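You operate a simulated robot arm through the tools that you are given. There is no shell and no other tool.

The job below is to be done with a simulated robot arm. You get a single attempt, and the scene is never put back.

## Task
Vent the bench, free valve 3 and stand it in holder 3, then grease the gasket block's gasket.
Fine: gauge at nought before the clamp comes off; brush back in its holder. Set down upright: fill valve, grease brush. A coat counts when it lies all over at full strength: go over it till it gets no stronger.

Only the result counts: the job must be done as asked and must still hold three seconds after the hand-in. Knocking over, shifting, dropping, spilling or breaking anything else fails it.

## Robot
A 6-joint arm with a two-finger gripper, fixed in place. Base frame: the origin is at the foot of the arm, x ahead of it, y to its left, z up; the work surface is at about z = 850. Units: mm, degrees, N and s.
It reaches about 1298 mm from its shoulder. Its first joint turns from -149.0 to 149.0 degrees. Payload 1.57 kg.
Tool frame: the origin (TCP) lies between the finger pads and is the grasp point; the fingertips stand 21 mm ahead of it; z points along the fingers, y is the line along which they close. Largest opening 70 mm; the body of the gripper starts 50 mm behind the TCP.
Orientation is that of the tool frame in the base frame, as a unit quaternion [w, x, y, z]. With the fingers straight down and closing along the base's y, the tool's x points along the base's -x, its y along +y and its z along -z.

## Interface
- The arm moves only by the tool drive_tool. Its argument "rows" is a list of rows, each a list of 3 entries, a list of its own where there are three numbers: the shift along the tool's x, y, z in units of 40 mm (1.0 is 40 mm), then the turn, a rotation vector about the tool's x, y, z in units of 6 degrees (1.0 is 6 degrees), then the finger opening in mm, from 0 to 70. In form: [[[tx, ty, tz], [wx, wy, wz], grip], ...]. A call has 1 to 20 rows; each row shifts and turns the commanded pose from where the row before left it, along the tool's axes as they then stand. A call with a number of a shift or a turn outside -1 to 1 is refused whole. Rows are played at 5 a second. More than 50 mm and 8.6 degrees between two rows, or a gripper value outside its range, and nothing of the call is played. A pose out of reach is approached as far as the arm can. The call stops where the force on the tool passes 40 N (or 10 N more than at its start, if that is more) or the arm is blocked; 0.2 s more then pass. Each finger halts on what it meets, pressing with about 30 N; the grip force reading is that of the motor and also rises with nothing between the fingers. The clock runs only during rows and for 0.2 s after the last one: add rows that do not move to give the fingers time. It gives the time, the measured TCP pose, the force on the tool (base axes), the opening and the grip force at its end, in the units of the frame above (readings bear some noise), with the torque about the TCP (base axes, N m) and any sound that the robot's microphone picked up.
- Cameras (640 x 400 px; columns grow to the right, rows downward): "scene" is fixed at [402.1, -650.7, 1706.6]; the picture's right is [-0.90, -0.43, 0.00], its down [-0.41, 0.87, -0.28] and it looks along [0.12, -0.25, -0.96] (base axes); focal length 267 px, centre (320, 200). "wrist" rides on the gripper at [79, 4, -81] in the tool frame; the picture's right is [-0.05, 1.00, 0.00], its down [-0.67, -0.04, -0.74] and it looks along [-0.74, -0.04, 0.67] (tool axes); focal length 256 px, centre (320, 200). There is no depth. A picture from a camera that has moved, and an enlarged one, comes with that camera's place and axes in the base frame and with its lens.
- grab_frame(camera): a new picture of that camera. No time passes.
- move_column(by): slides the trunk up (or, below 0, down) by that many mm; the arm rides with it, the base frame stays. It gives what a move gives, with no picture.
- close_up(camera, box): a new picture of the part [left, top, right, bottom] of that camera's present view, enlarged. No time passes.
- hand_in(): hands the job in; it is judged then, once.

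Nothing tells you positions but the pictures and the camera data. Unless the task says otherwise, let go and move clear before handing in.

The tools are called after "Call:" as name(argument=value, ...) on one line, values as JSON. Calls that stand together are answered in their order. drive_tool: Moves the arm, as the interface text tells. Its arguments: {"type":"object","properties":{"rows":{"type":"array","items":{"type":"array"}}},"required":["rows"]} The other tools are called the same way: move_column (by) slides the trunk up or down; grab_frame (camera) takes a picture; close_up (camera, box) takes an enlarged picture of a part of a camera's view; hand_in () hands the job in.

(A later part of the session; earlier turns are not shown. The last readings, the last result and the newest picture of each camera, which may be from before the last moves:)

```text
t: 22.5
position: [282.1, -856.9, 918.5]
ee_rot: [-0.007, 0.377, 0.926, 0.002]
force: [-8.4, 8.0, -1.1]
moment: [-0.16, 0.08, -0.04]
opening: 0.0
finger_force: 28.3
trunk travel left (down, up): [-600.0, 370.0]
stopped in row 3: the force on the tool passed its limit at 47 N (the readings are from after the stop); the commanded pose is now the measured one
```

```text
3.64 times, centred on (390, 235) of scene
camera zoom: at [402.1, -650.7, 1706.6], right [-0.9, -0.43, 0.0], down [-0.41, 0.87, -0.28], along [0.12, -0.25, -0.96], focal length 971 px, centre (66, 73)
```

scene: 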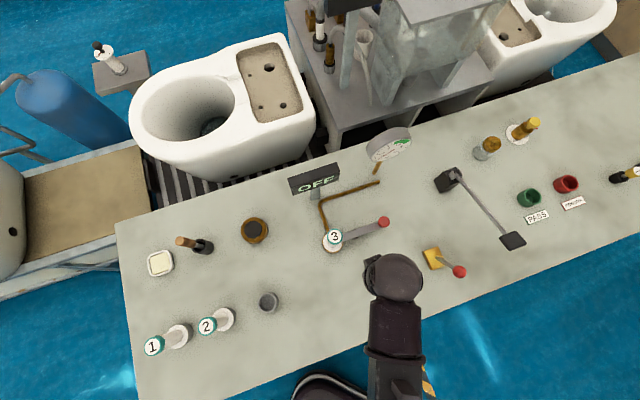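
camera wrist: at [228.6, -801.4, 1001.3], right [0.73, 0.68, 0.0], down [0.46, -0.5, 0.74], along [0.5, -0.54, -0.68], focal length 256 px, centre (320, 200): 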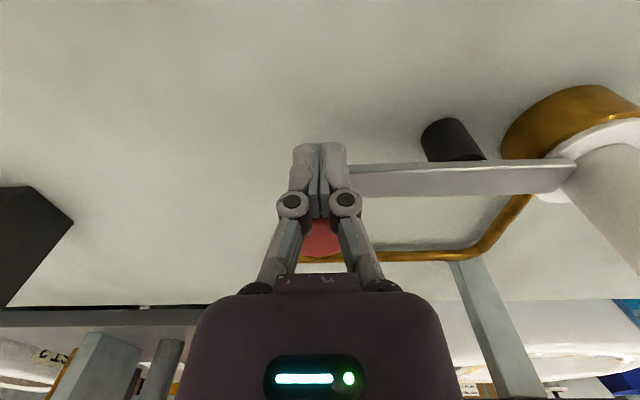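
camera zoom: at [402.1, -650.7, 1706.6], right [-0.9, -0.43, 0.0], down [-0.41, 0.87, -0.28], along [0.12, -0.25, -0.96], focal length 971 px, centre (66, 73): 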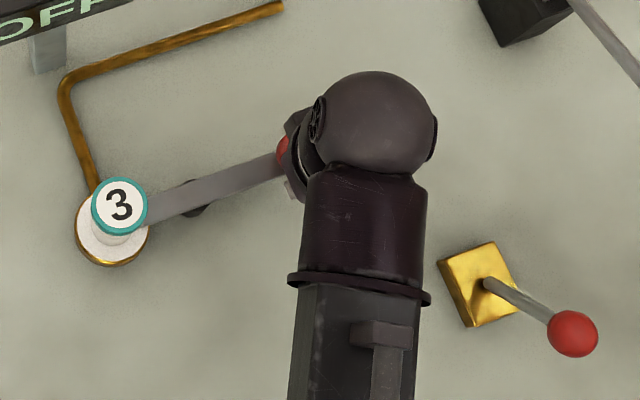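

It is blocked in that direction, with no visible movement. I'll back off, go over the knob, and try pulling it toward the robot from the far side.

Call:
drive_tool(rows=[[[0.3, 0, 0], [0, -0.14, -0.04], 0], [[0, 0, 0], [0, 0, 0], 0]])

Call:
move_column(by=60)

Call:
drive_tool(rows=[[[-0.895, -0.04, 0], [0, 0, 0], 0], [[-0.895, -0.04, 0], [0, 0, 0], 0], [[0, 0, 0], [0, 0, 0], 0]])

Call:
grab_frame(camera="wrist")

Call:
close_up(camera="scene", box=[310, 180, 470, 290])

```text
t: 23.1
position: [274.3, -851.9, 917.6]
ee_rot: [0.002, 0.374, 0.927, -0.003]
force: [-0.2, 0.6, -0.1]
moment: [0.0, 0.01, -0.02]
opening: 0.1
finger_force: 28.4
trunk travel left (down, up): [-600.0, 370.0]
```

```text
t: 24.1
position: [275.5, -849.9, 978.0]
ee_rot: [0.001, 0.373, 0.928, -0.001]
force: [-0.1, 0.8, -0.5]
moment: [0.01, -0.01, 0.01]
opening: 0.0
finger_force: 28.8
trunk travel left (down, up): [-660.0, 310.0]
```

```text
t: 24.9
position: [323.8, -901.6, 978.1]
ee_rot: [0.001, 0.374, 0.927, -0.001]
force: [-0.1, -1.1, -0.4]
moment: [0.04, -0.01, -0.03]
opening: 0.0
finger_force: 28.3
trunk travel left (down, up): [-660.0, 310.0]
```

```text
taken
camera wrist: at [270.1, -844.3, 1059.4], right [0.73, 0.68, 0.0], down [0.45, -0.49, 0.75], along [0.51, -0.55, -0.66], focal length 256 px, centre (320, 200)
```

wrist: 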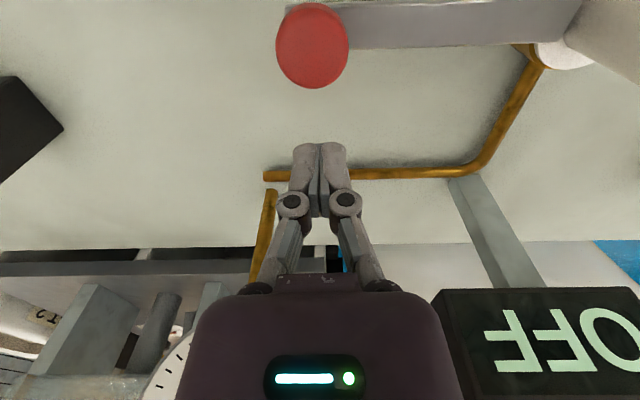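

```text
3.64 times, centred on (390, 235) of scene
camera zoom: at [402.1, -650.7, 1706.6], right [-0.9, -0.43, 0.0], down [-0.41, 0.87, -0.28], along [0.12, -0.25, -0.96], focal length 971 px, centre (66, 73)
```

zoom: 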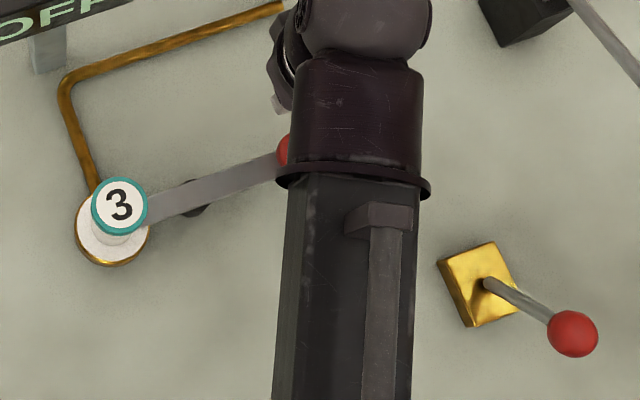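

The fingers are now on the far side of the knob with about 12 mm of gap. I'll lower and pull it toward the robot.

Call:
move_column(by=-60)

Call:
drive_tool(rows=[[[0.15, 0, 0], [0, 0, 0], 0], [[0.15, 0, 0], [0, 0, 0], 0], [[0.15, 0, 0], [0, 0, 0], 0], [[0.15, 0, 0], [0, 0, 0], 0], [[0, 0, 0], [0, 0, 0], 0]])

Call:
grab_frame(camera="wrist")

Call:
close_up(camera="scene", box=[310, 180, 470, 290])

```text
t: 25.9
position: [324.4, -902.0, 918.4]
ee_rot: [0.001, 0.375, 0.927, -0.001]
force: [-1.5, -0.2, 0.6]
moment: [-0.04, -0.01, -0.01]
opening: 0.0
finger_force: 28.8
trunk travel left (down, up): [-600.0, 370.0]
```

```text
t: 27.1
position: [307.7, -884.7, 919.1]
ee_rot: [0.001, 0.373, 0.928, 0.0]
force: [0.1, -0.9, 0.5]
moment: [-0.01, 0.02, 0.02]
opening: 0.0
finger_force: 28.6
trunk travel left (down, up): [-600.0, 370.0]
```

```text
taken
camera wrist: at [253.2, -827.5, 999.3], right [0.73, 0.68, 0.0], down [0.45, -0.49, 0.75], along [0.51, -0.55, -0.66], focal length 256 px, centre (320, 200)
```

wrist: 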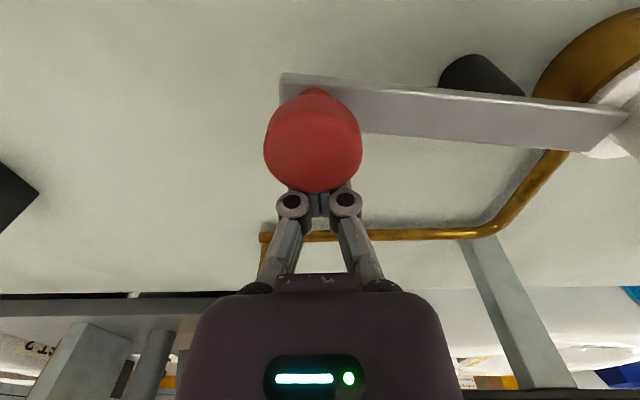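

```text
3.64 times, centred on (390, 235) of scene
camera zoom: at [402.1, -650.7, 1706.6], right [-0.9, -0.43, 0.0], down [-0.41, 0.87, -0.28], along [0.12, -0.25, -0.96], focal length 971 px, centre (66, 73)
```

zoom: 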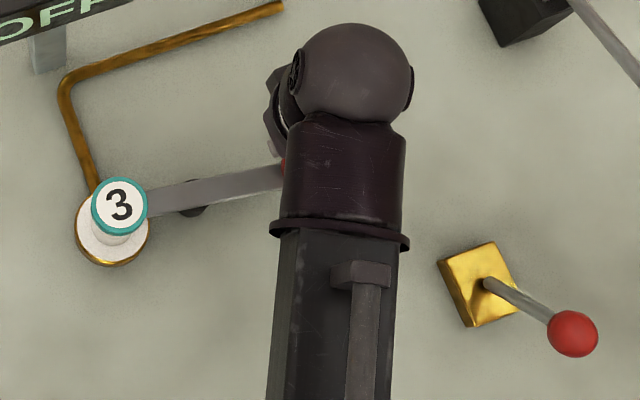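

The bar swings freely in this direction. I'll follow its arc to swing it well clear of the flange.

Call:
drive_tool(rows=[[[0.2, 0.04, 0], [0, 0, 0], 0], [[0.2, 0.055, 0], [0, 0, 0], 0], [[0.2, 0.078, 0], [0, 0, 0], 0], [[0.2, 0.1, 0], [0, 0, 0], 0], [[0.2, 0.13, 0], [0, 0, 0], 0], [[0.2, 0.163, 0], [0, 0, 0], 0], [[0.2, 0.208, 0], [0, 0, 0], 0], [[0, 0, 0], [0, 0, 0], 0]])

Call:
grab_frame(camera="wrist")

Call:
close_up(camera="scene", box=[310, 180, 470, 290])

```text
t: 28.9
position: [288.7, -822.9, 918.7]
ee_rot: [0.001, 0.373, 0.928, -0.001]
force: [0.5, 0.1, 0.6]
moment: [-0.03, 0.01, 0.02]
opening: 0.1
finger_force: 28.5
trunk travel left (down, up): [-600.0, 370.0]
```

```text
taken
camera wrist: at [233.9, -766.1, 999.3], right [0.73, 0.68, 0.0], down [0.45, -0.49, 0.75], along [0.51, -0.55, -0.66], focal length 256 px, centre (320, 200)
```

wrist: 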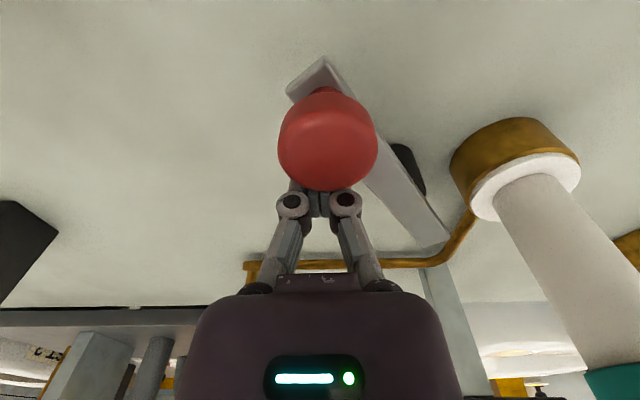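

```text
3.64 times, centred on (390, 235) of scene
camera zoom: at [402.1, -650.7, 1706.6], right [-0.9, -0.43, 0.0], down [-0.41, 0.87, -0.28], along [0.12, -0.25, -0.96], focal length 971 px, centre (66, 73)
```

zoom: 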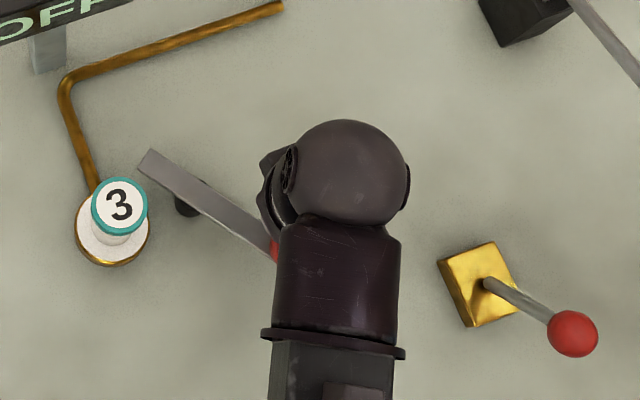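

The clamp bar is now off the flange. I'll nudge it a bit further for margin, then back off and raise.

Call:
drive_tool(rows=[[[0.15, 0.2, 0], [0, 0, 0], 0], [[0.15, 0.26, 0], [0, 0, 0], 0], [[0, 0, 0], [0, 0, 0], 0], [[-0.5, 0, 0], [0, 0, 0], 0], [[0, 0, 0], [0, 0, 0], 0]])

Call:
move_column(by=180)

Call:
grab_frame(camera="wrist")

Call:
close_up(camera="scene", box=[310, 180, 470, 290])

Call:
close_up(camera="scene", box=[360, 120, 420, 165])

```text
t: 30.1
position: [307.8, -816.1, 918.2]
ee_rot: [0.002, 0.374, 0.928, -0.001]
force: [-0.5, 0.5, -0.2]
moment: [-0.02, -0.01, -0.04]
opening: 0.0
finger_force: 28.2
trunk travel left (down, up): [-600.0, 370.0]
```

```text
t: 32.1
position: [307.1, -816.1, 1099.1]
ee_rot: [0.002, 0.374, 0.927, 0.0]
force: [-0.8, -0.9, 0.1]
moment: [0.02, 0.02, -0.02]
opening: 0.0
finger_force: 28.8
trunk travel left (down, up): [-780.0, 190.0]
```

```text
taken
camera wrist: at [253.0, -759.9, 1179.2], right [0.73, 0.68, 0.0], down [0.45, -0.49, 0.75], along [0.51, -0.55, -0.66], focal length 256 px, centre (320, 200)
```

wrist: 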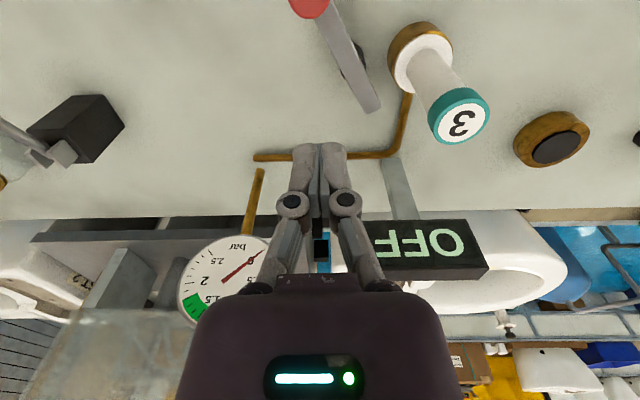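

```text
3.64 times, centred on (390, 235) of scene
camera zoom: at [402.1, -650.7, 1706.6], right [-0.9, -0.43, 0.0], down [-0.41, 0.87, -0.28], along [0.12, -0.25, -0.96], focal length 971 px, centre (66, 73)
```

zoom: 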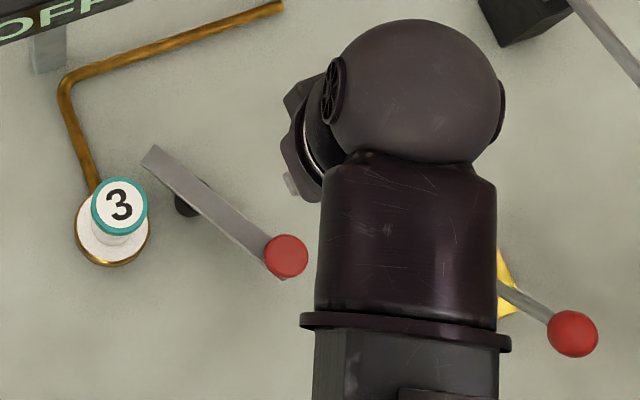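

```text
8.89 times, centred on (390, 142) of scene
camera zoom: at [402.1, -650.7, 1706.6], right [-0.9, -0.43, 0.0], down [-0.41, 0.87, -0.28], along [0.12, -0.25, -0.96], focal length 2375 px, centre (-302, 711)
```

zoom: 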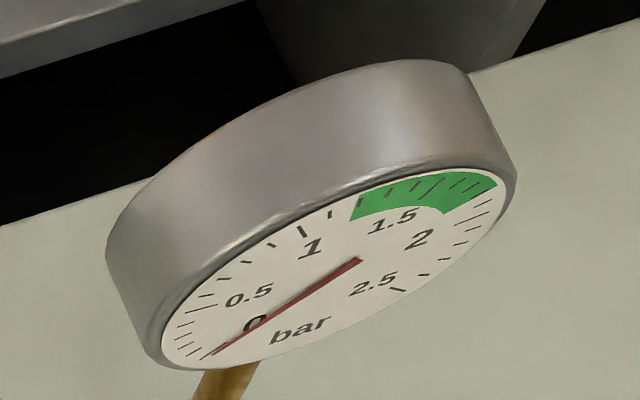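

The clamp is off with the gauge at 0. Now I'll measure valve 3 precisely from here before picking it up.

Call:
close_up(camera="wrist", box=[370, 0, 530, 160])

Call:
close_up(camera="scene", box=[310, 215, 370, 265])

Call:
close_up(camera="scene", box=[240, 275, 300, 325])

Call:
close_up(camera="scene", box=[130, 290, 250, 370])

```text
2.50 times, centred on (450, 80) of wrist
camera zoom: at [253.0, -759.9, 1179.2], right [0.73, 0.68, 0.0], down [0.45, -0.49, 0.75], along [0.51, -0.55, -0.66], focal length 640 px, centre (-5, 500)
```

zoom: 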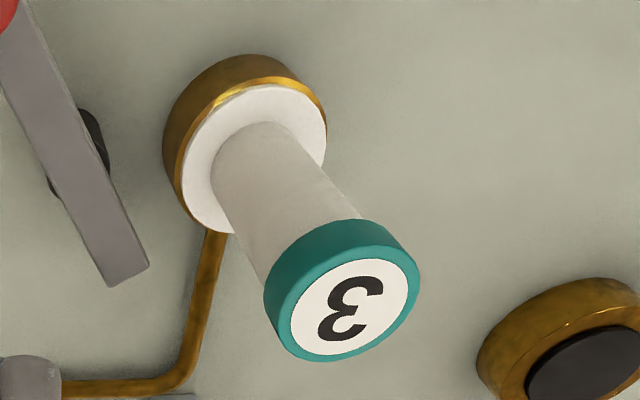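

```text
8.00 times, centred on (340, 240) of scene
camera zoom: at [402.1, -650.7, 1706.6], right [-0.9, -0.43, 0.0], down [-0.41, 0.87, -0.28], along [0.12, -0.25, -0.96], focal length 2137 px, centre (160, -120)
```

zoom: 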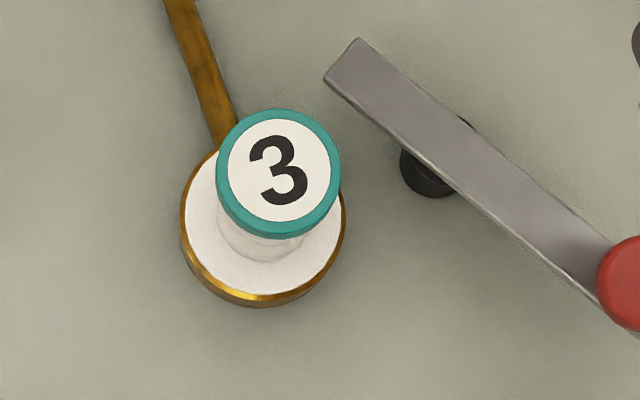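

```text
8.00 times, centred on (270, 300) of scene
camera zoom: at [402.1, -650.7, 1706.6], right [-0.9, -0.43, 0.0], down [-0.41, 0.87, -0.28], along [0.12, -0.25, -0.96], focal length 2137 px, centre (720, -600)
```

zoom: 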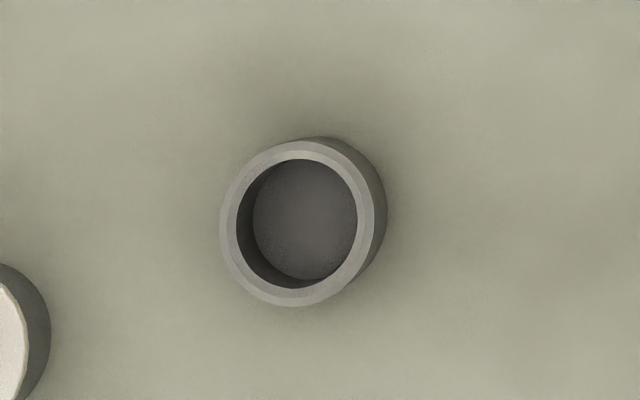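

```text
5.00 times, centred on (190, 330) of scene
camera zoom: at [402.1, -650.7, 1706.6], right [-0.9, -0.43, 0.0], down [-0.41, 0.87, -0.28], along [0.12, -0.25, -0.96], focal length 1336 px, centre (970, -450)
```

zoom: 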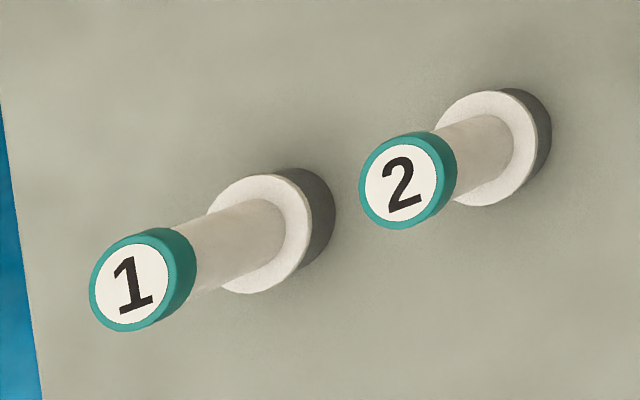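

Valve 3's axis is at about (411,-761.6) with its top at z≈997 and the body below the teal cap. I'll open the gripper and go over it, then lower partway to check alignment.

Call:
drive_tool(rows=[[[-0.309, 0.927, 0], [0, 0, 0], 70], [[-0.309, 0.927, 0], [0, 0, 0], 70], [[-0.309, 0.927, 0], [0, 0, 0], 70], [[0, 0, 0], [0, 0, 0], 70], [[0, 0, 0], [0, 0, 0], 70]])

Call:
grab_frame(camera="wrist")

Call:
close_up(camera="scene", box=[280, 150, 440, 280])

```text
t: 33.3
position: [411.3, -762.3, 1098.9]
ee_rot: [0.001, 0.373, 0.928, -0.001]
force: [-0.4, 0.1, -0.1]
moment: [0.0, 0.01, -0.01]
opening: 70.0
finger_force: 0.1
trunk travel left (down, up): [-780.0, 190.0]
```

```text
taken
camera wrist: at [357.5, -705.9, 1179.2], right [0.73, 0.68, 0.0], down [0.45, -0.49, 0.75], along [0.51, -0.55, -0.66], focal length 256 px, centre (320, 200)
```

wrist: 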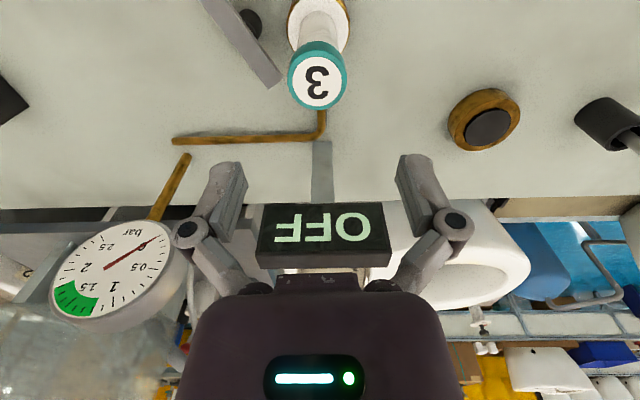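

```text
3.08 times, centred on (360, 215) of scene
camera zoom: at [402.1, -650.7, 1706.6], right [-0.9, -0.43, 0.0], down [-0.41, 0.87, -0.28], along [0.12, -0.25, -0.96], focal length 822 px, centre (197, 154)
```

zoom: 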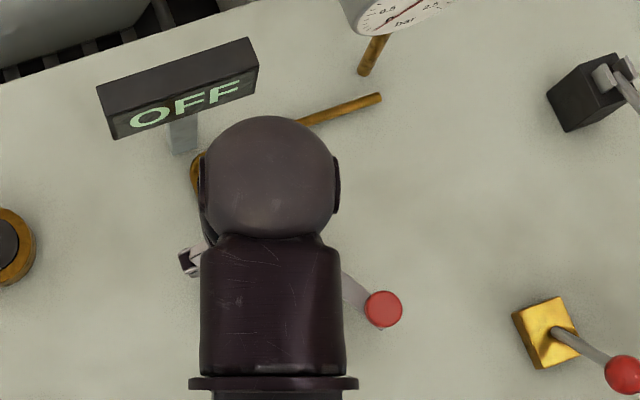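

Alignment over valve 3 looks good: TCP at (411.3,-762.3) against an axis near (410.5,-762.5). I'll lower in two steps.

Call:
move_column(by=-100)

Call:
grab_frame(camera="wrist")

```text
t: 34.6
position: [412.6, -763.5, 998.0]
ee_rot: [0.001, 0.374, 0.928, -0.001]
force: [0.7, -0.1, -0.4]
moment: [0.0, 0.0, -0.01]
opening: 70.0
finger_force: 0.0
trunk travel left (down, up): [-680.0, 290.0]
```

```text
taken
camera wrist: at [357.2, -706.0, 1079.4], right [0.73, 0.68, 0.0], down [0.45, -0.49, 0.75], along [0.51, -0.55, -0.66], focal length 256 px, centre (320, 200)
```

wrist: 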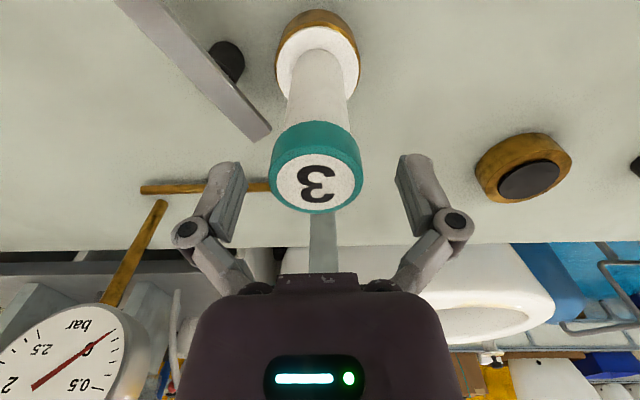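

The valve is centred between the fingers. I'll lower the remaining 43 mm and close on the body.

Call:
move_column(by=-43)

Call:
grab_frame(camera="wrist")

```text
t: 35.5
position: [411.1, -761.9, 955.1]
ee_rot: [0.001, 0.374, 0.928, -0.001]
force: [-0.7, -0.4, 0.1]
moment: [0.0, 0.0, 0.0]
opening: 69.9
finger_force: 0.0
trunk travel left (down, up): [-637.0, 333.0]
```

```text
taken
camera wrist: at [357.3, -706.2, 1036.1], right [0.73, 0.68, 0.0], down [0.45, -0.49, 0.75], along [0.51, -0.55, -0.66], focal length 256 px, centre (320, 200)
```

wrist: 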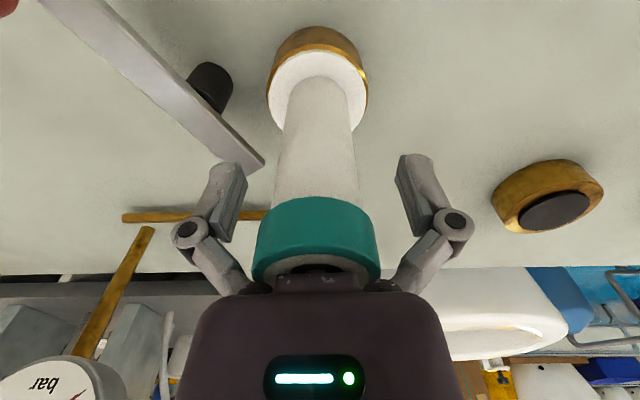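

The pads straddle the body below the cap. Closing now.

Call:
drive_tool(rows=[[[0, 0, 0], [0, 0, 0], 50], [[0, 0, 0], [0, 0, 0], 20], [[0, 0, 0], [0, 0, 0], 10], [[0, 0, 0], [0, 0, 0], 10], [[0, 0, 0], [0, 0, 0], 10]])

Call:
grab_frame(camera="wrist")

```text
t: 36.7
position: [410.3, -763.3, 956.8]
ee_rot: [0.003, 0.373, 0.928, -0.002]
force: [2.1, -9.9, 29.0]
moment: [0.09, 0.02, -0.06]
opening: 48.0
finger_force: 30.0
trunk travel left (down, up): [-637.0, 333.0]
```

```text
taken
camera wrist: at [356.5, -705.4, 1037.6], right [0.73, 0.68, 0.0], down [0.45, -0.48, 0.75], along [0.51, -0.55, -0.66], focal length 256 px, centre (320, 200)
```

wrist: 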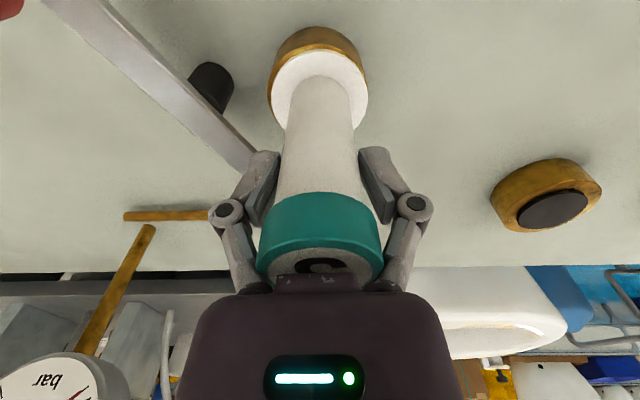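

The sloping finger links met the cap's rim, so the pads didn't reach the body. I'll reopen, raise so the pads surround the teal cap itself, and re-grip there.

Call:
drive_tool(rows=[[[0, 0, 0], [0, 0, 0], 70], [[0, 0, 0], [0, 0, 0], 70], [[0, 0, 0], [0, 0, 0], 70]])

Call:
move_column(by=30)

Call:
grab_frame(camera="wrist")

Call:
close_up(camera="wrist", box=[200, 0, 440, 260])

```text
t: 37.5
position: [411.8, -763.2, 955.4]
ee_rot: [0.002, 0.374, 0.927, -0.001]
force: [-0.7, 1.0, 0.6]
moment: [0.01, -0.01, -0.02]
opening: 69.8
finger_force: 0.0
trunk travel left (down, up): [-637.0, 333.0]
```

```text
t: 38.3
position: [411.4, -762.8, 986.2]
ee_rot: [0.002, 0.374, 0.927, 0.0]
force: [-0.3, 0.6, 0.6]
moment: [0.0, -0.02, 0.01]
opening: 70.0
finger_force: 0.1
trunk travel left (down, up): [-667.0, 303.0]
```

```text
taken
camera wrist: at [357.2, -706.1, 1066.3], right [0.73, 0.68, 0.0], down [0.45, -0.49, 0.75], along [0.51, -0.55, -0.66], focal length 256 px, centre (320, 200)
```

wrist: 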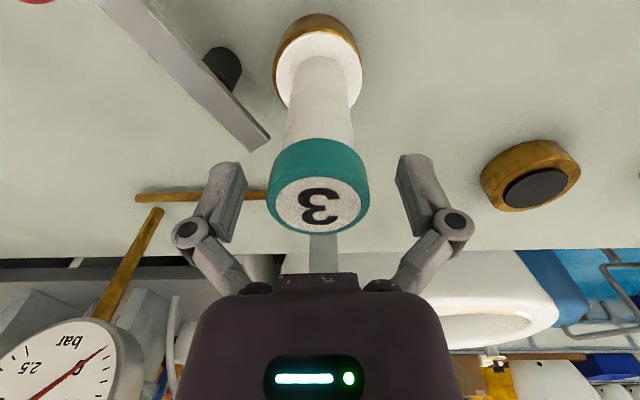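

```text
1.54 times, centred on (320, 130) of wrist
camera zoom: at [357.2, -706.1, 1066.3], right [0.73, 0.68, 0.0], down [0.45, -0.49, 0.75], along [0.51, -0.55, -0.66], focal length 394 px, centre (320, 308)
```

zoom: 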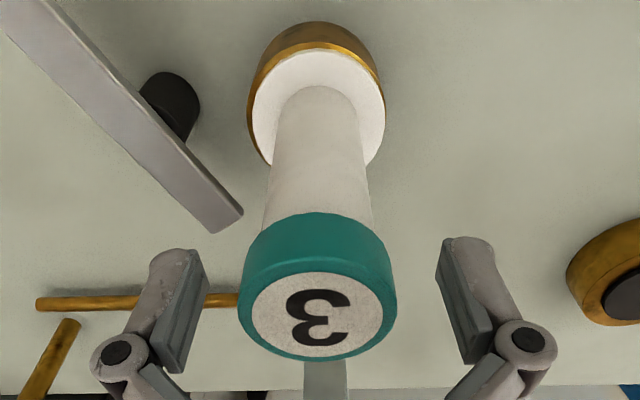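

The cap sits squarely within the pads' height now. Closing on it.

Call:
drive_tool(rows=[[[0, 0, 0], [0, 0, 0], 50], [[0, 0, 0], [0, 0, 0], 30], [[0, 0, 0], [0, 0, 0], 20], [[0, 0, 0], [0, 0, 0], 20], [[0, 0, 0], [0, 0, 0], 20]])

Call:
close_up(camera="wrist", box=[200, 0, 440, 260])

```text
t: 39.5
position: [410.8, -763.2, 985.1]
ee_rot: [0.001, 0.374, 0.927, -0.001]
force: [-1.2, -2.8, 5.7]
moment: [-0.12, 0.01, 0.0]
opening: 40.1
finger_force: 30.3
trunk travel left (down, up): [-667.0, 303.0]
```

```text
1.54 times, centred on (320, 130) of wrist
camera zoom: at [356.9, -706.0, 1066.5], right [0.73, 0.68, 0.0], down [0.45, -0.48, 0.75], along [0.51, -0.55, -0.66], focal length 394 px, centre (320, 308)
```

zoom: 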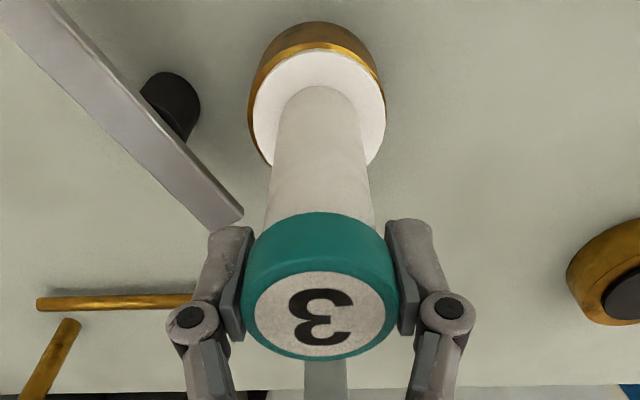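

The grip holds the cap at 40 mm. I'll lift slightly and watch the force.

Call:
move_column(by=20)

Call:
close_up(camera="wrist", box=[200, 0, 440, 260])

Call:
close_up(camera="scene", box=[280, 180, 420, 290])

```text
t: 40.1
position: [411.5, -762.8, 1005.0]
ee_rot: [0.002, 0.373, 0.928, -0.001]
force: [-0.3, -0.7, 0.1]
moment: [-0.09, 0.03, 0.01]
opening: 40.3
finger_force: 30.2
trunk travel left (down, up): [-687.0, 283.0]
```

```text
1.54 times, centred on (320, 130) of wrist
camera zoom: at [357.3, -706.1, 1086.2], right [0.73, 0.68, 0.0], down [0.45, -0.49, 0.75], along [0.51, -0.55, -0.66], focal length 394 px, centre (320, 308)
```

zoom: 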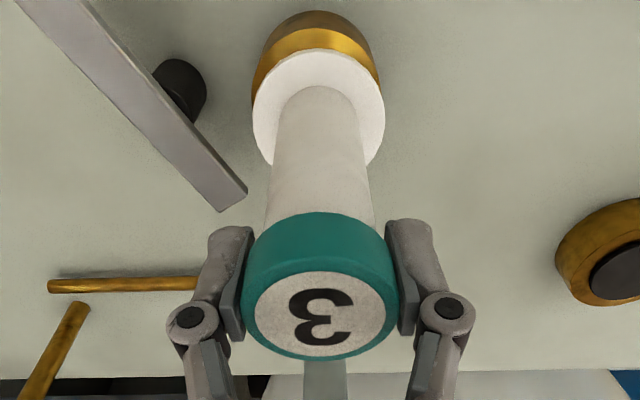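

```text
3.64 times, centred on (350, 235) of scene
camera zoom: at [402.1, -650.7, 1706.6], right [-0.9, -0.43, 0.0], down [-0.41, 0.87, -0.28], along [0.12, -0.25, -0.96], focal length 971 px, centre (211, 73)
```

zoom: 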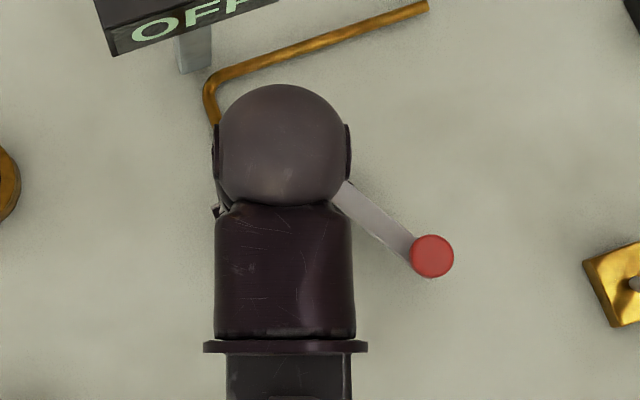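

The valve lifts freely. I'll raise it well clear and check its underside.

Call:
move_column(by=110)

Call:
grab_frame(camera="wrist")

Call:
grab_frame(camera="scene")

```text
t: 41.5
position: [412.0, -763.4, 1116.1]
ee_rot: [0.001, 0.374, 0.927, -0.001]
force: [0.4, 0.0, -1.2]
moment: [-0.02, 0.0, -0.01]
opening: 40.5
finger_force: 30.2
trunk travel left (down, up): [-797.0, 173.0]
```

```text
taken
camera wrist: at [357.3, -706.2, 1196.1], right [0.73, 0.68, 0.0], down [0.45, -0.49, 0.75], along [0.51, -0.55, -0.66], focal length 256 px, centre (320, 200)
```

wrist: 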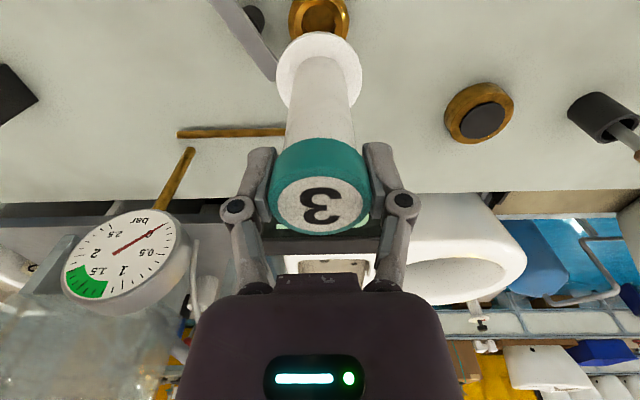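

```text
taken
```

scene: 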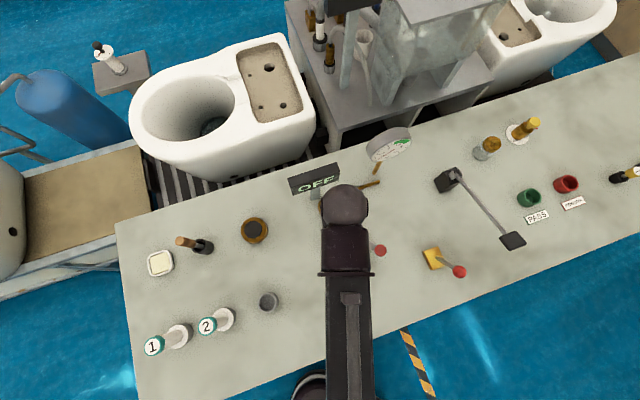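

The valve is held upright on the tool axis and clear of the port. I'll move beside holder 3 to measure it closely with the wrist camera.

Call:
drive_tool(rows=[[[0.62, 0.88, 0], [0, 0, 0], 20], [[0.62, 0.88, 0], [0, 0, 0], 20], [[0.62, 0.88, 0], [0, 0, 0], 20], [[0.62, 0.88, 0], [0, 0, 0], 20], [[0, 0, 0], [0, 0, 0], 20], [[0, 0, 0], [0, 0, 0], 20]])

Call:
grab_frame(camera="wrist")

Call:
grab_frame(camera="scene")

```text
t: 43.0
position: [437.7, -591.1, 1116.2]
ee_rot: [0.001, 0.374, 0.928, -0.001]
force: [-0.9, 0.1, -0.9]
moment: [0.03, 0.02, -0.01]
opening: 40.4
finger_force: 30.0
trunk travel left (down, up): [-797.0, 173.0]
```

```text
taken
camera wrist: at [383.4, -534.1, 1196.3], right [0.73, 0.68, 0.0], down [0.45, -0.49, 0.75], along [0.51, -0.55, -0.66], focal length 256 px, centre (320, 200)
```

wrist: 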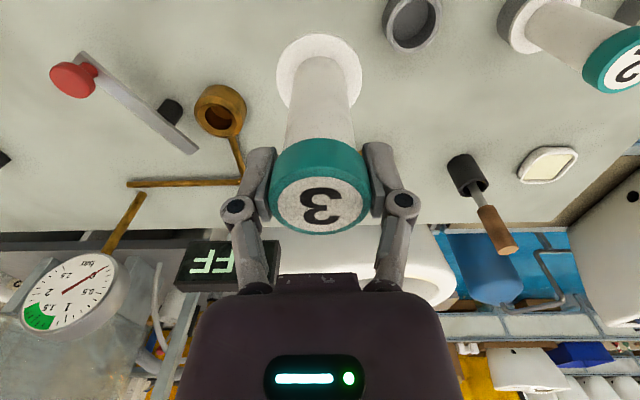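

```text
taken
```

scene: 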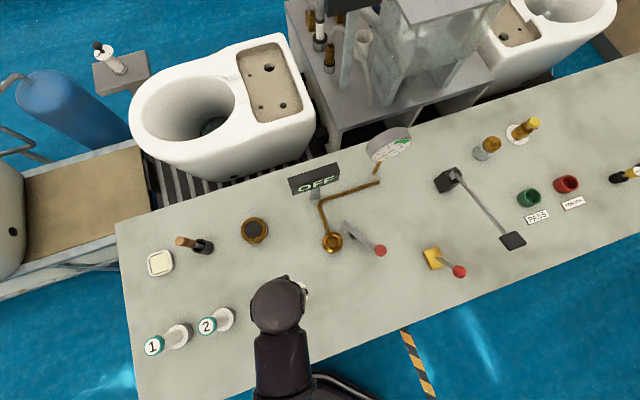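

Call:
close_up(camera="wrist", box=[360, 0, 480, 75])

Call:
close_up(camera="wrist", box=[180, 70, 300, 145])

Call:
close_up(camera="wrist", box=[260, 20, 380, 95])

Call:
close_up(camera="wrist", box=[420, 130, 600, 260])

```text
5.33 times, centred on (420, 38) of wrist
camera zoom: at [383.4, -534.1, 1196.3], right [0.73, 0.68, 0.0], down [0.45, -0.49, 0.75], along [0.51, -0.55, -0.66], focal length 1365 px, centre (-213, 1067)
```

zoom: 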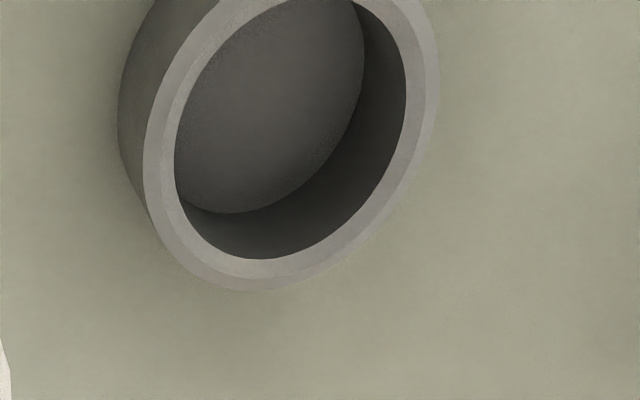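

```text
5.33 times, centred on (240, 108) of wrist
camera zoom: at [383.4, -534.1, 1196.3], right [0.73, 0.68, 0.0], down [0.45, -0.49, 0.75], along [0.51, -0.55, -0.66], focal length 1365 px, centre (747, 693)
```

zoom: 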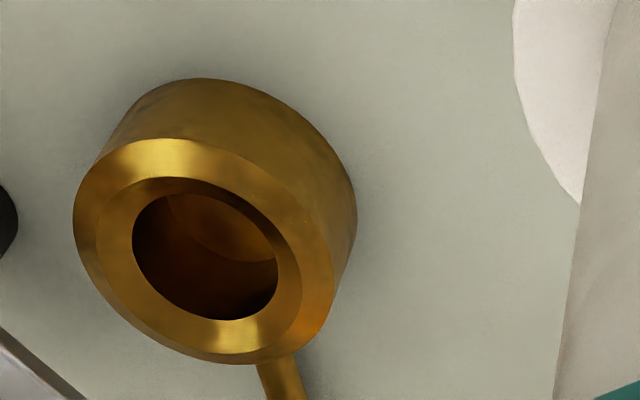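

```text
5.33 times, centred on (320, 58) of wrist
camera zoom: at [383.4, -534.1, 1196.3], right [0.73, 0.68, 0.0], down [0.45, -0.49, 0.75], along [0.51, -0.55, -0.66], focal length 1365 px, centre (320, 960)
```

zoom: 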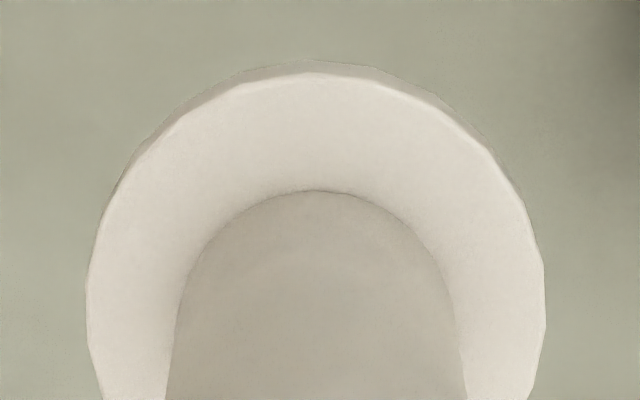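

```text
3.08 times, centred on (510, 195) of wrist
camera zoom: at [383.4, -534.1, 1196.3], right [0.73, 0.68, 0.0], down [0.45, -0.49, 0.75], along [0.51, -0.55, -0.66], focal length 788 px, centre (-265, 215)
```

zoom: 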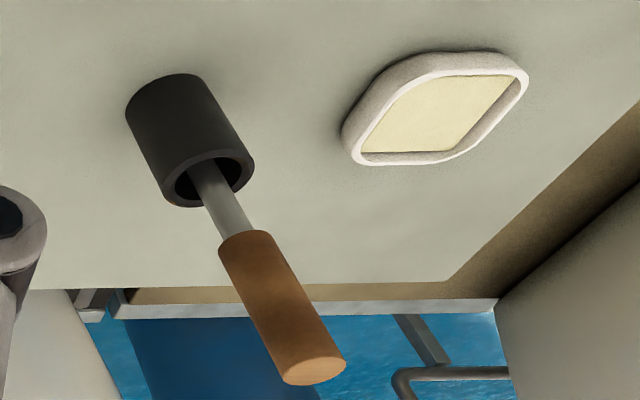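

Holder 3 is partly cut off at the picture's edge. I'll shift back toward the robot 60 mm to see it whole.

Call:
drive_tool(rows=[[[0.75, 0, 0], [0, 0, 0], 20], [[0.75, 0, 0], [0, 0, 0], 20], [[0, 0, 0], [0, 0, 0], 20], [[0, 0, 0], [0, 0, 0], 20]])

Call:
grab_frame(camera="wrist")

Call:
close_up(camera="wrist", box=[350, 10, 510, 110])

```text
t: 44.0
position: [395.7, -549.1, 1115.1]
ee_rot: [0.001, 0.374, 0.927, -0.001]
force: [0.3, 0.5, -0.8]
moment: [-0.02, -0.03, -0.02]
opening: 40.4
finger_force: 29.2
trunk travel left (down, up): [-797.0, 173.0]
```

```text
taken
camera wrist: at [341.1, -492.5, 1196.3], right [0.73, 0.68, 0.0], down [0.45, -0.49, 0.75], along [0.51, -0.55, -0.66], focal length 256 px, centre (320, 200)
```

wrist: 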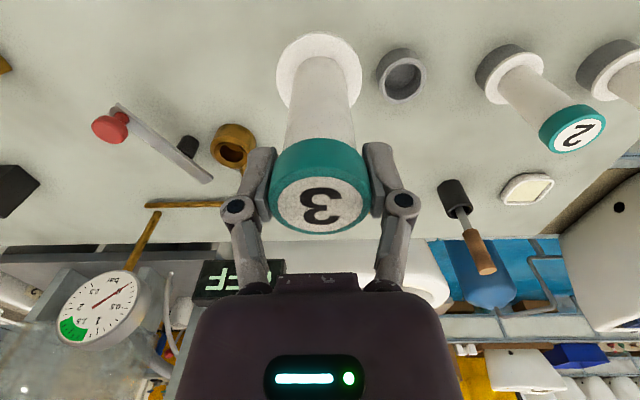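

```text
4.00 times, centred on (430, 60) of wrist
camera zoom: at [341.1, -492.5, 1196.3], right [0.73, 0.68, 0.0], down [0.45, -0.49, 0.75], along [0.51, -0.55, -0.66], focal length 1024 px, centre (-120, 760)
```

zoom: 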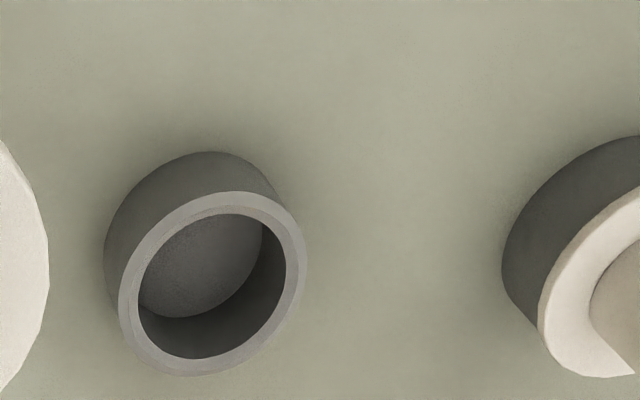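

Holder 3's rim centre comes out at about (508.5,-521) with its rim at z≈878. I'll move the valve over it and check from both cameras.

Call:
drive_tool(rows=[[[-0.512, 0.828, 0], [0, 0, 0], 20], [[-0.512, 0.828, 0], [0, 0, 0], 20], [[-0.512, 0.828, 0], [0, 0, 0], 20], [[0, 0, 0], [0, 0, 0], 20], [[0, 0, 0], [0, 0, 0], 20]])

Call:
grab_frame(camera="wrist")

Call:
close_up(camera="scene", box=[200, 240, 340, 350])

```text
t: 45.1
position: [509.5, -521.6, 1115.7]
ee_rot: [0.001, 0.373, 0.928, -0.001]
force: [0.3, 0.0, -1.3]
moment: [-0.07, -0.01, 0.01]
opening: 40.1
finger_force: 30.0
trunk travel left (down, up): [-797.0, 173.0]
```

```text
taken
camera wrist: at [454.0, -464.9, 1196.1], right [0.73, 0.68, 0.0], down [0.45, -0.49, 0.75], along [0.51, -0.55, -0.66], focal length 256 px, centre (320, 200)
```

wrist: 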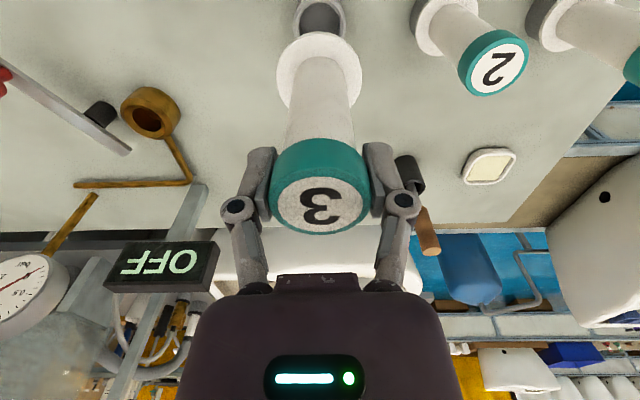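

```text
3.64 times, centred on (270, 295) of scene
camera zoom: at [402.1, -650.7, 1706.6], right [-0.9, -0.43, 0.0], down [-0.41, 0.87, -0.28], along [0.12, -0.25, -0.96], focal length 971 px, centre (502, -146)
```

zoom: 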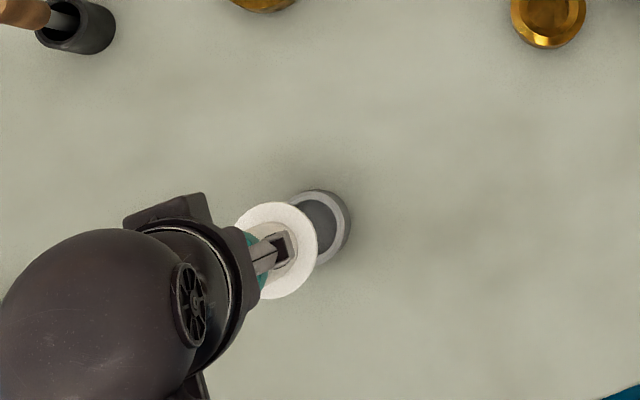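

The valve's flange is over the holder. I'll lower partway and re-check alignment.

Call:
move_column(by=-75)

Call:
close_up(camera="wrist", box=[240, 0, 400, 110])

Call:
close_up(camera="scene", box=[230, 265, 310, 330])

```text
t: 46.3
position: [508.6, -520.8, 1040.1]
ee_rot: [0.001, 0.373, 0.928, -0.002]
force: [0.3, 0.1, -1.1]
moment: [0.01, 0.02, 0.0]
opening: 40.1
finger_force: 29.7
trunk travel left (down, up): [-722.0, 248.0]
```

```text
3.64 times, centred on (320, 55) of wrist
camera zoom: at [453.7, -464.9, 1121.3], right [0.73, 0.68, 0.0], down [0.45, -0.49, 0.75], along [0.51, -0.55, -0.66], focal length 931 px, centre (320, 727)
```

zoom: 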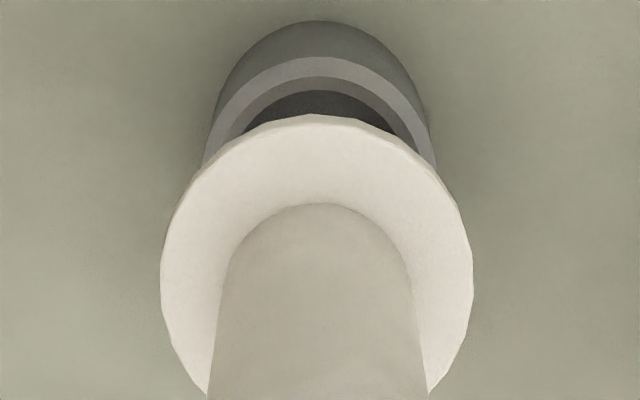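

```text
6.15 times, centred on (270, 298) of scene
camera zoom: at [402.1, -650.7, 1706.6], right [-0.9, -0.43, 0.0], down [-0.41, 0.87, -0.28], along [0.12, -0.25, -0.96], focal length 1644 px, centre (628, -400)
```

zoom: 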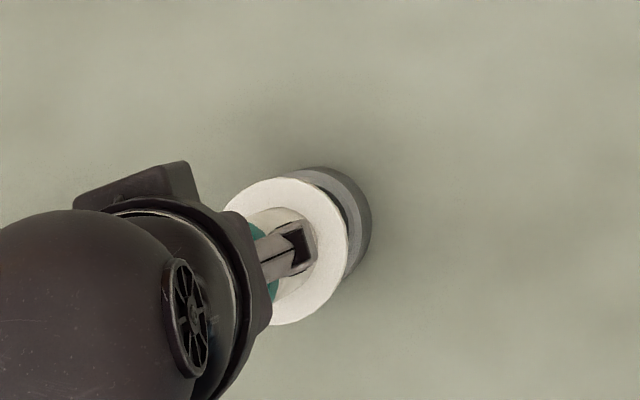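

Alignment is within about 1 mm by the wrist view. I'll apply a small correction and lower in small steps while watching the force.

Call:
drive_tool(rows=[[[-0.025, 0.025, 0], [0, 0, 0], 20], [[0, 0, 0], [0, 0, 0], 20]])

Call:
move_column(by=-20)

Call:
close_up(camera="wrist", box=[240, 0, 400, 110])

Call:
close_up(camera="scene", box=[230, 265, 310, 330])

```text
t: 46.9
position: [510.0, -522.0, 1041.7]
ee_rot: [0.001, 0.374, 0.928, -0.001]
force: [0.1, 0.2, -0.9]
moment: [0.0, -0.03, -0.05]
opening: 40.0
finger_force: 29.7
trunk travel left (down, up): [-722.0, 248.0]
```

```text
t: 47.5
position: [511.0, -522.1, 1020.8]
ee_rot: [0.002, 0.373, 0.928, -0.001]
force: [-0.9, 0.3, -0.8]
moment: [0.0, 0.01, -0.01]
opening: 40.3
finger_force: 30.2
trunk travel left (down, up): [-702.0, 268.0]
```

```text
3.64 times, centred on (320, 55) of wrist
camera zoom: at [455.1, -465.0, 1101.2], right [0.73, 0.68, 0.0], down [0.45, -0.49, 0.75], along [0.51, -0.55, -0.66], focal length 931 px, centre (320, 727)
```

zoom: 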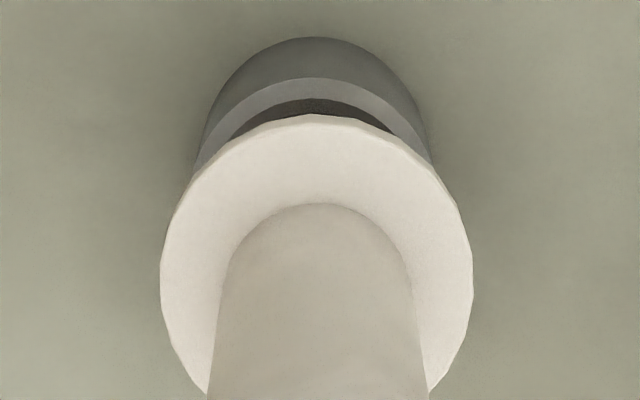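

```text
6.15 times, centred on (270, 298) of scene
camera zoom: at [402.1, -650.7, 1706.6], right [-0.9, -0.43, 0.0], down [-0.41, 0.87, -0.28], along [0.12, -0.25, -0.96], focal length 1644 px, centre (628, -400)
```

zoom: 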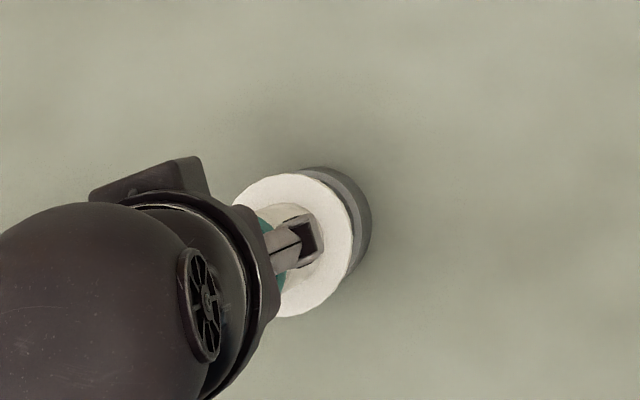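

Alignment is still good and there is no contact force yet. I'll continue down in smaller steps.

Call:
move_column(by=-10)

Call:
move_column(by=-6)

Call:
close_up(camera="wrist", box=[240, 0, 400, 110])

Call:
close_up(camera="scene", box=[230, 265, 310, 330])

```text
t: 48.1
position: [508.8, -521.4, 1010.7]
ee_rot: [0.002, 0.374, 0.927, -0.001]
force: [-0.8, -0.4, -0.5]
moment: [-0.01, -0.02, 0.0]
opening: 40.2
finger_force: 30.1
trunk travel left (down, up): [-692.0, 278.0]
```

```text
t: 48.7
position: [510.0, -521.4, 1005.2]
ee_rot: [0.001, 0.374, 0.928, 0.0]
force: [0.2, 0.4, -1.3]
moment: [0.01, 0.03, 0.02]
opening: 40.3
finger_force: 30.4
trunk travel left (down, up): [-686.0, 284.0]
```

```text
3.64 times, centred on (320, 55) of wrist
camera zoom: at [455.2, -465.0, 1085.2], right [0.73, 0.68, 0.0], down [0.45, -0.49, 0.75], along [0.51, -0.55, -0.66], focal length 931 px, centre (320, 727)
```

zoom: 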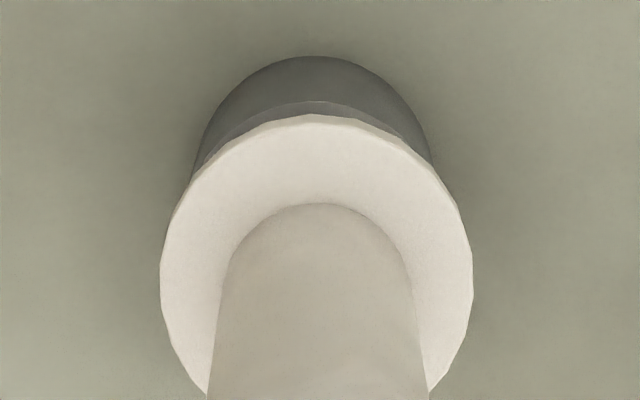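

```text
6.15 times, centred on (270, 298) of scene
camera zoom: at [402.1, -650.7, 1706.6], right [-0.9, -0.43, 0.0], down [-0.41, 0.87, -0.28], along [0.12, -0.25, -0.96], focal length 1644 px, centre (628, -400)
```

zoom: 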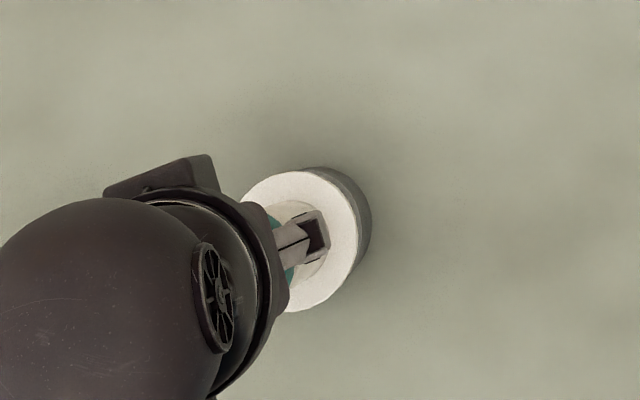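

Call:
move_column(by=-4)

Call:
move_column(by=-3)

Call:
close_up(camera="wrist", box=[240, 0, 400, 110])

```text
t: 49.2
position: [510.6, -522.1, 1001.4]
ee_rot: [0.002, 0.374, 0.927, -0.001]
force: [0.0, 0.5, -1.0]
moment: [0.0, 0.0, 0.01]
opening: 40.2
finger_force: 29.7
trunk travel left (down, up): [-682.0, 288.0]
```

```text
t: 49.7
position: [509.4, -521.5, 997.5]
ee_rot: [0.001, 0.374, 0.927, 0.0]
force: [-0.6, 0.0, -0.7]
moment: [-0.01, 0.0, 0.01]
opening: 40.2
finger_force: 30.3
trunk travel left (down, up): [-679.0, 291.0]
```

```text
3.64 times, centred on (320, 55) of wrist
camera zoom: at [455.2, -465.0, 1078.2], right [0.73, 0.68, 0.0], down [0.45, -0.49, 0.75], along [0.51, -0.55, -0.66], focal length 931 px, centre (320, 727)
```

zoom: 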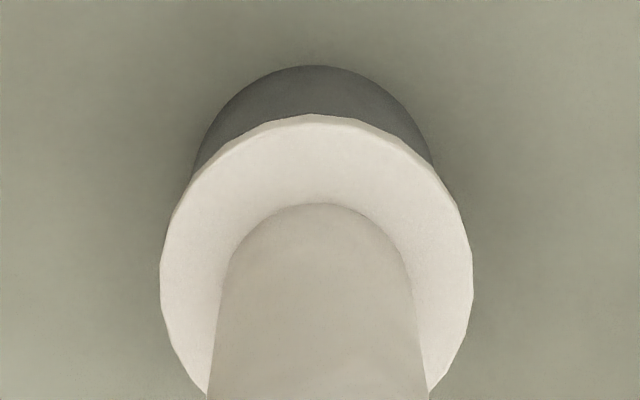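

Call:
move_column(by=-2)

Call:
move_column(by=-1.5)

Call:
move_column(by=-1)

Call:
close_up(camera="wrist", box=[240, 0, 400, 110])

```text
t: 50.2
position: [510.4, -521.0, 995.3]
ee_rot: [0.001, 0.373, 0.928, 0.0]
force: [0.4, -0.2, -1.5]
moment: [-0.04, 0.0, 0.0]
opening: 40.0
finger_force: 30.1
trunk travel left (down, up): [-677.0, 293.0]
```

```text
t: 50.8
position: [509.9, -521.9, 995.0]
ee_rot: [0.001, 0.374, 0.928, -0.001]
force: [-0.5, 0.3, -0.4]
moment: [0.0, 0.0, 0.0]
opening: 40.1
finger_force: 29.9
trunk travel left (down, up): [-675.0, 295.0]
```

```text
t: 51.3
position: [510.3, -521.9, 993.1]
ee_rot: [0.001, 0.373, 0.928, 0.0]
force: [-0.5, -0.1, -1.6]
moment: [0.01, 0.0, -0.02]
opening: 40.4
finger_force: 30.2
trunk travel left (down, up): [-674.0, 296.0]
```

```text
3.64 times, centred on (320, 55) of wrist
camera zoom: at [455.2, -465.0, 1073.7], right [0.73, 0.68, 0.0], down [0.45, -0.49, 0.75], along [0.51, -0.55, -0.66], focal length 931 px, centre (320, 727)
```

zoom: 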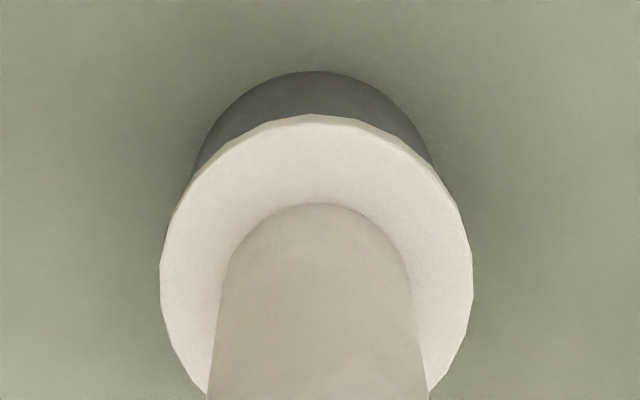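

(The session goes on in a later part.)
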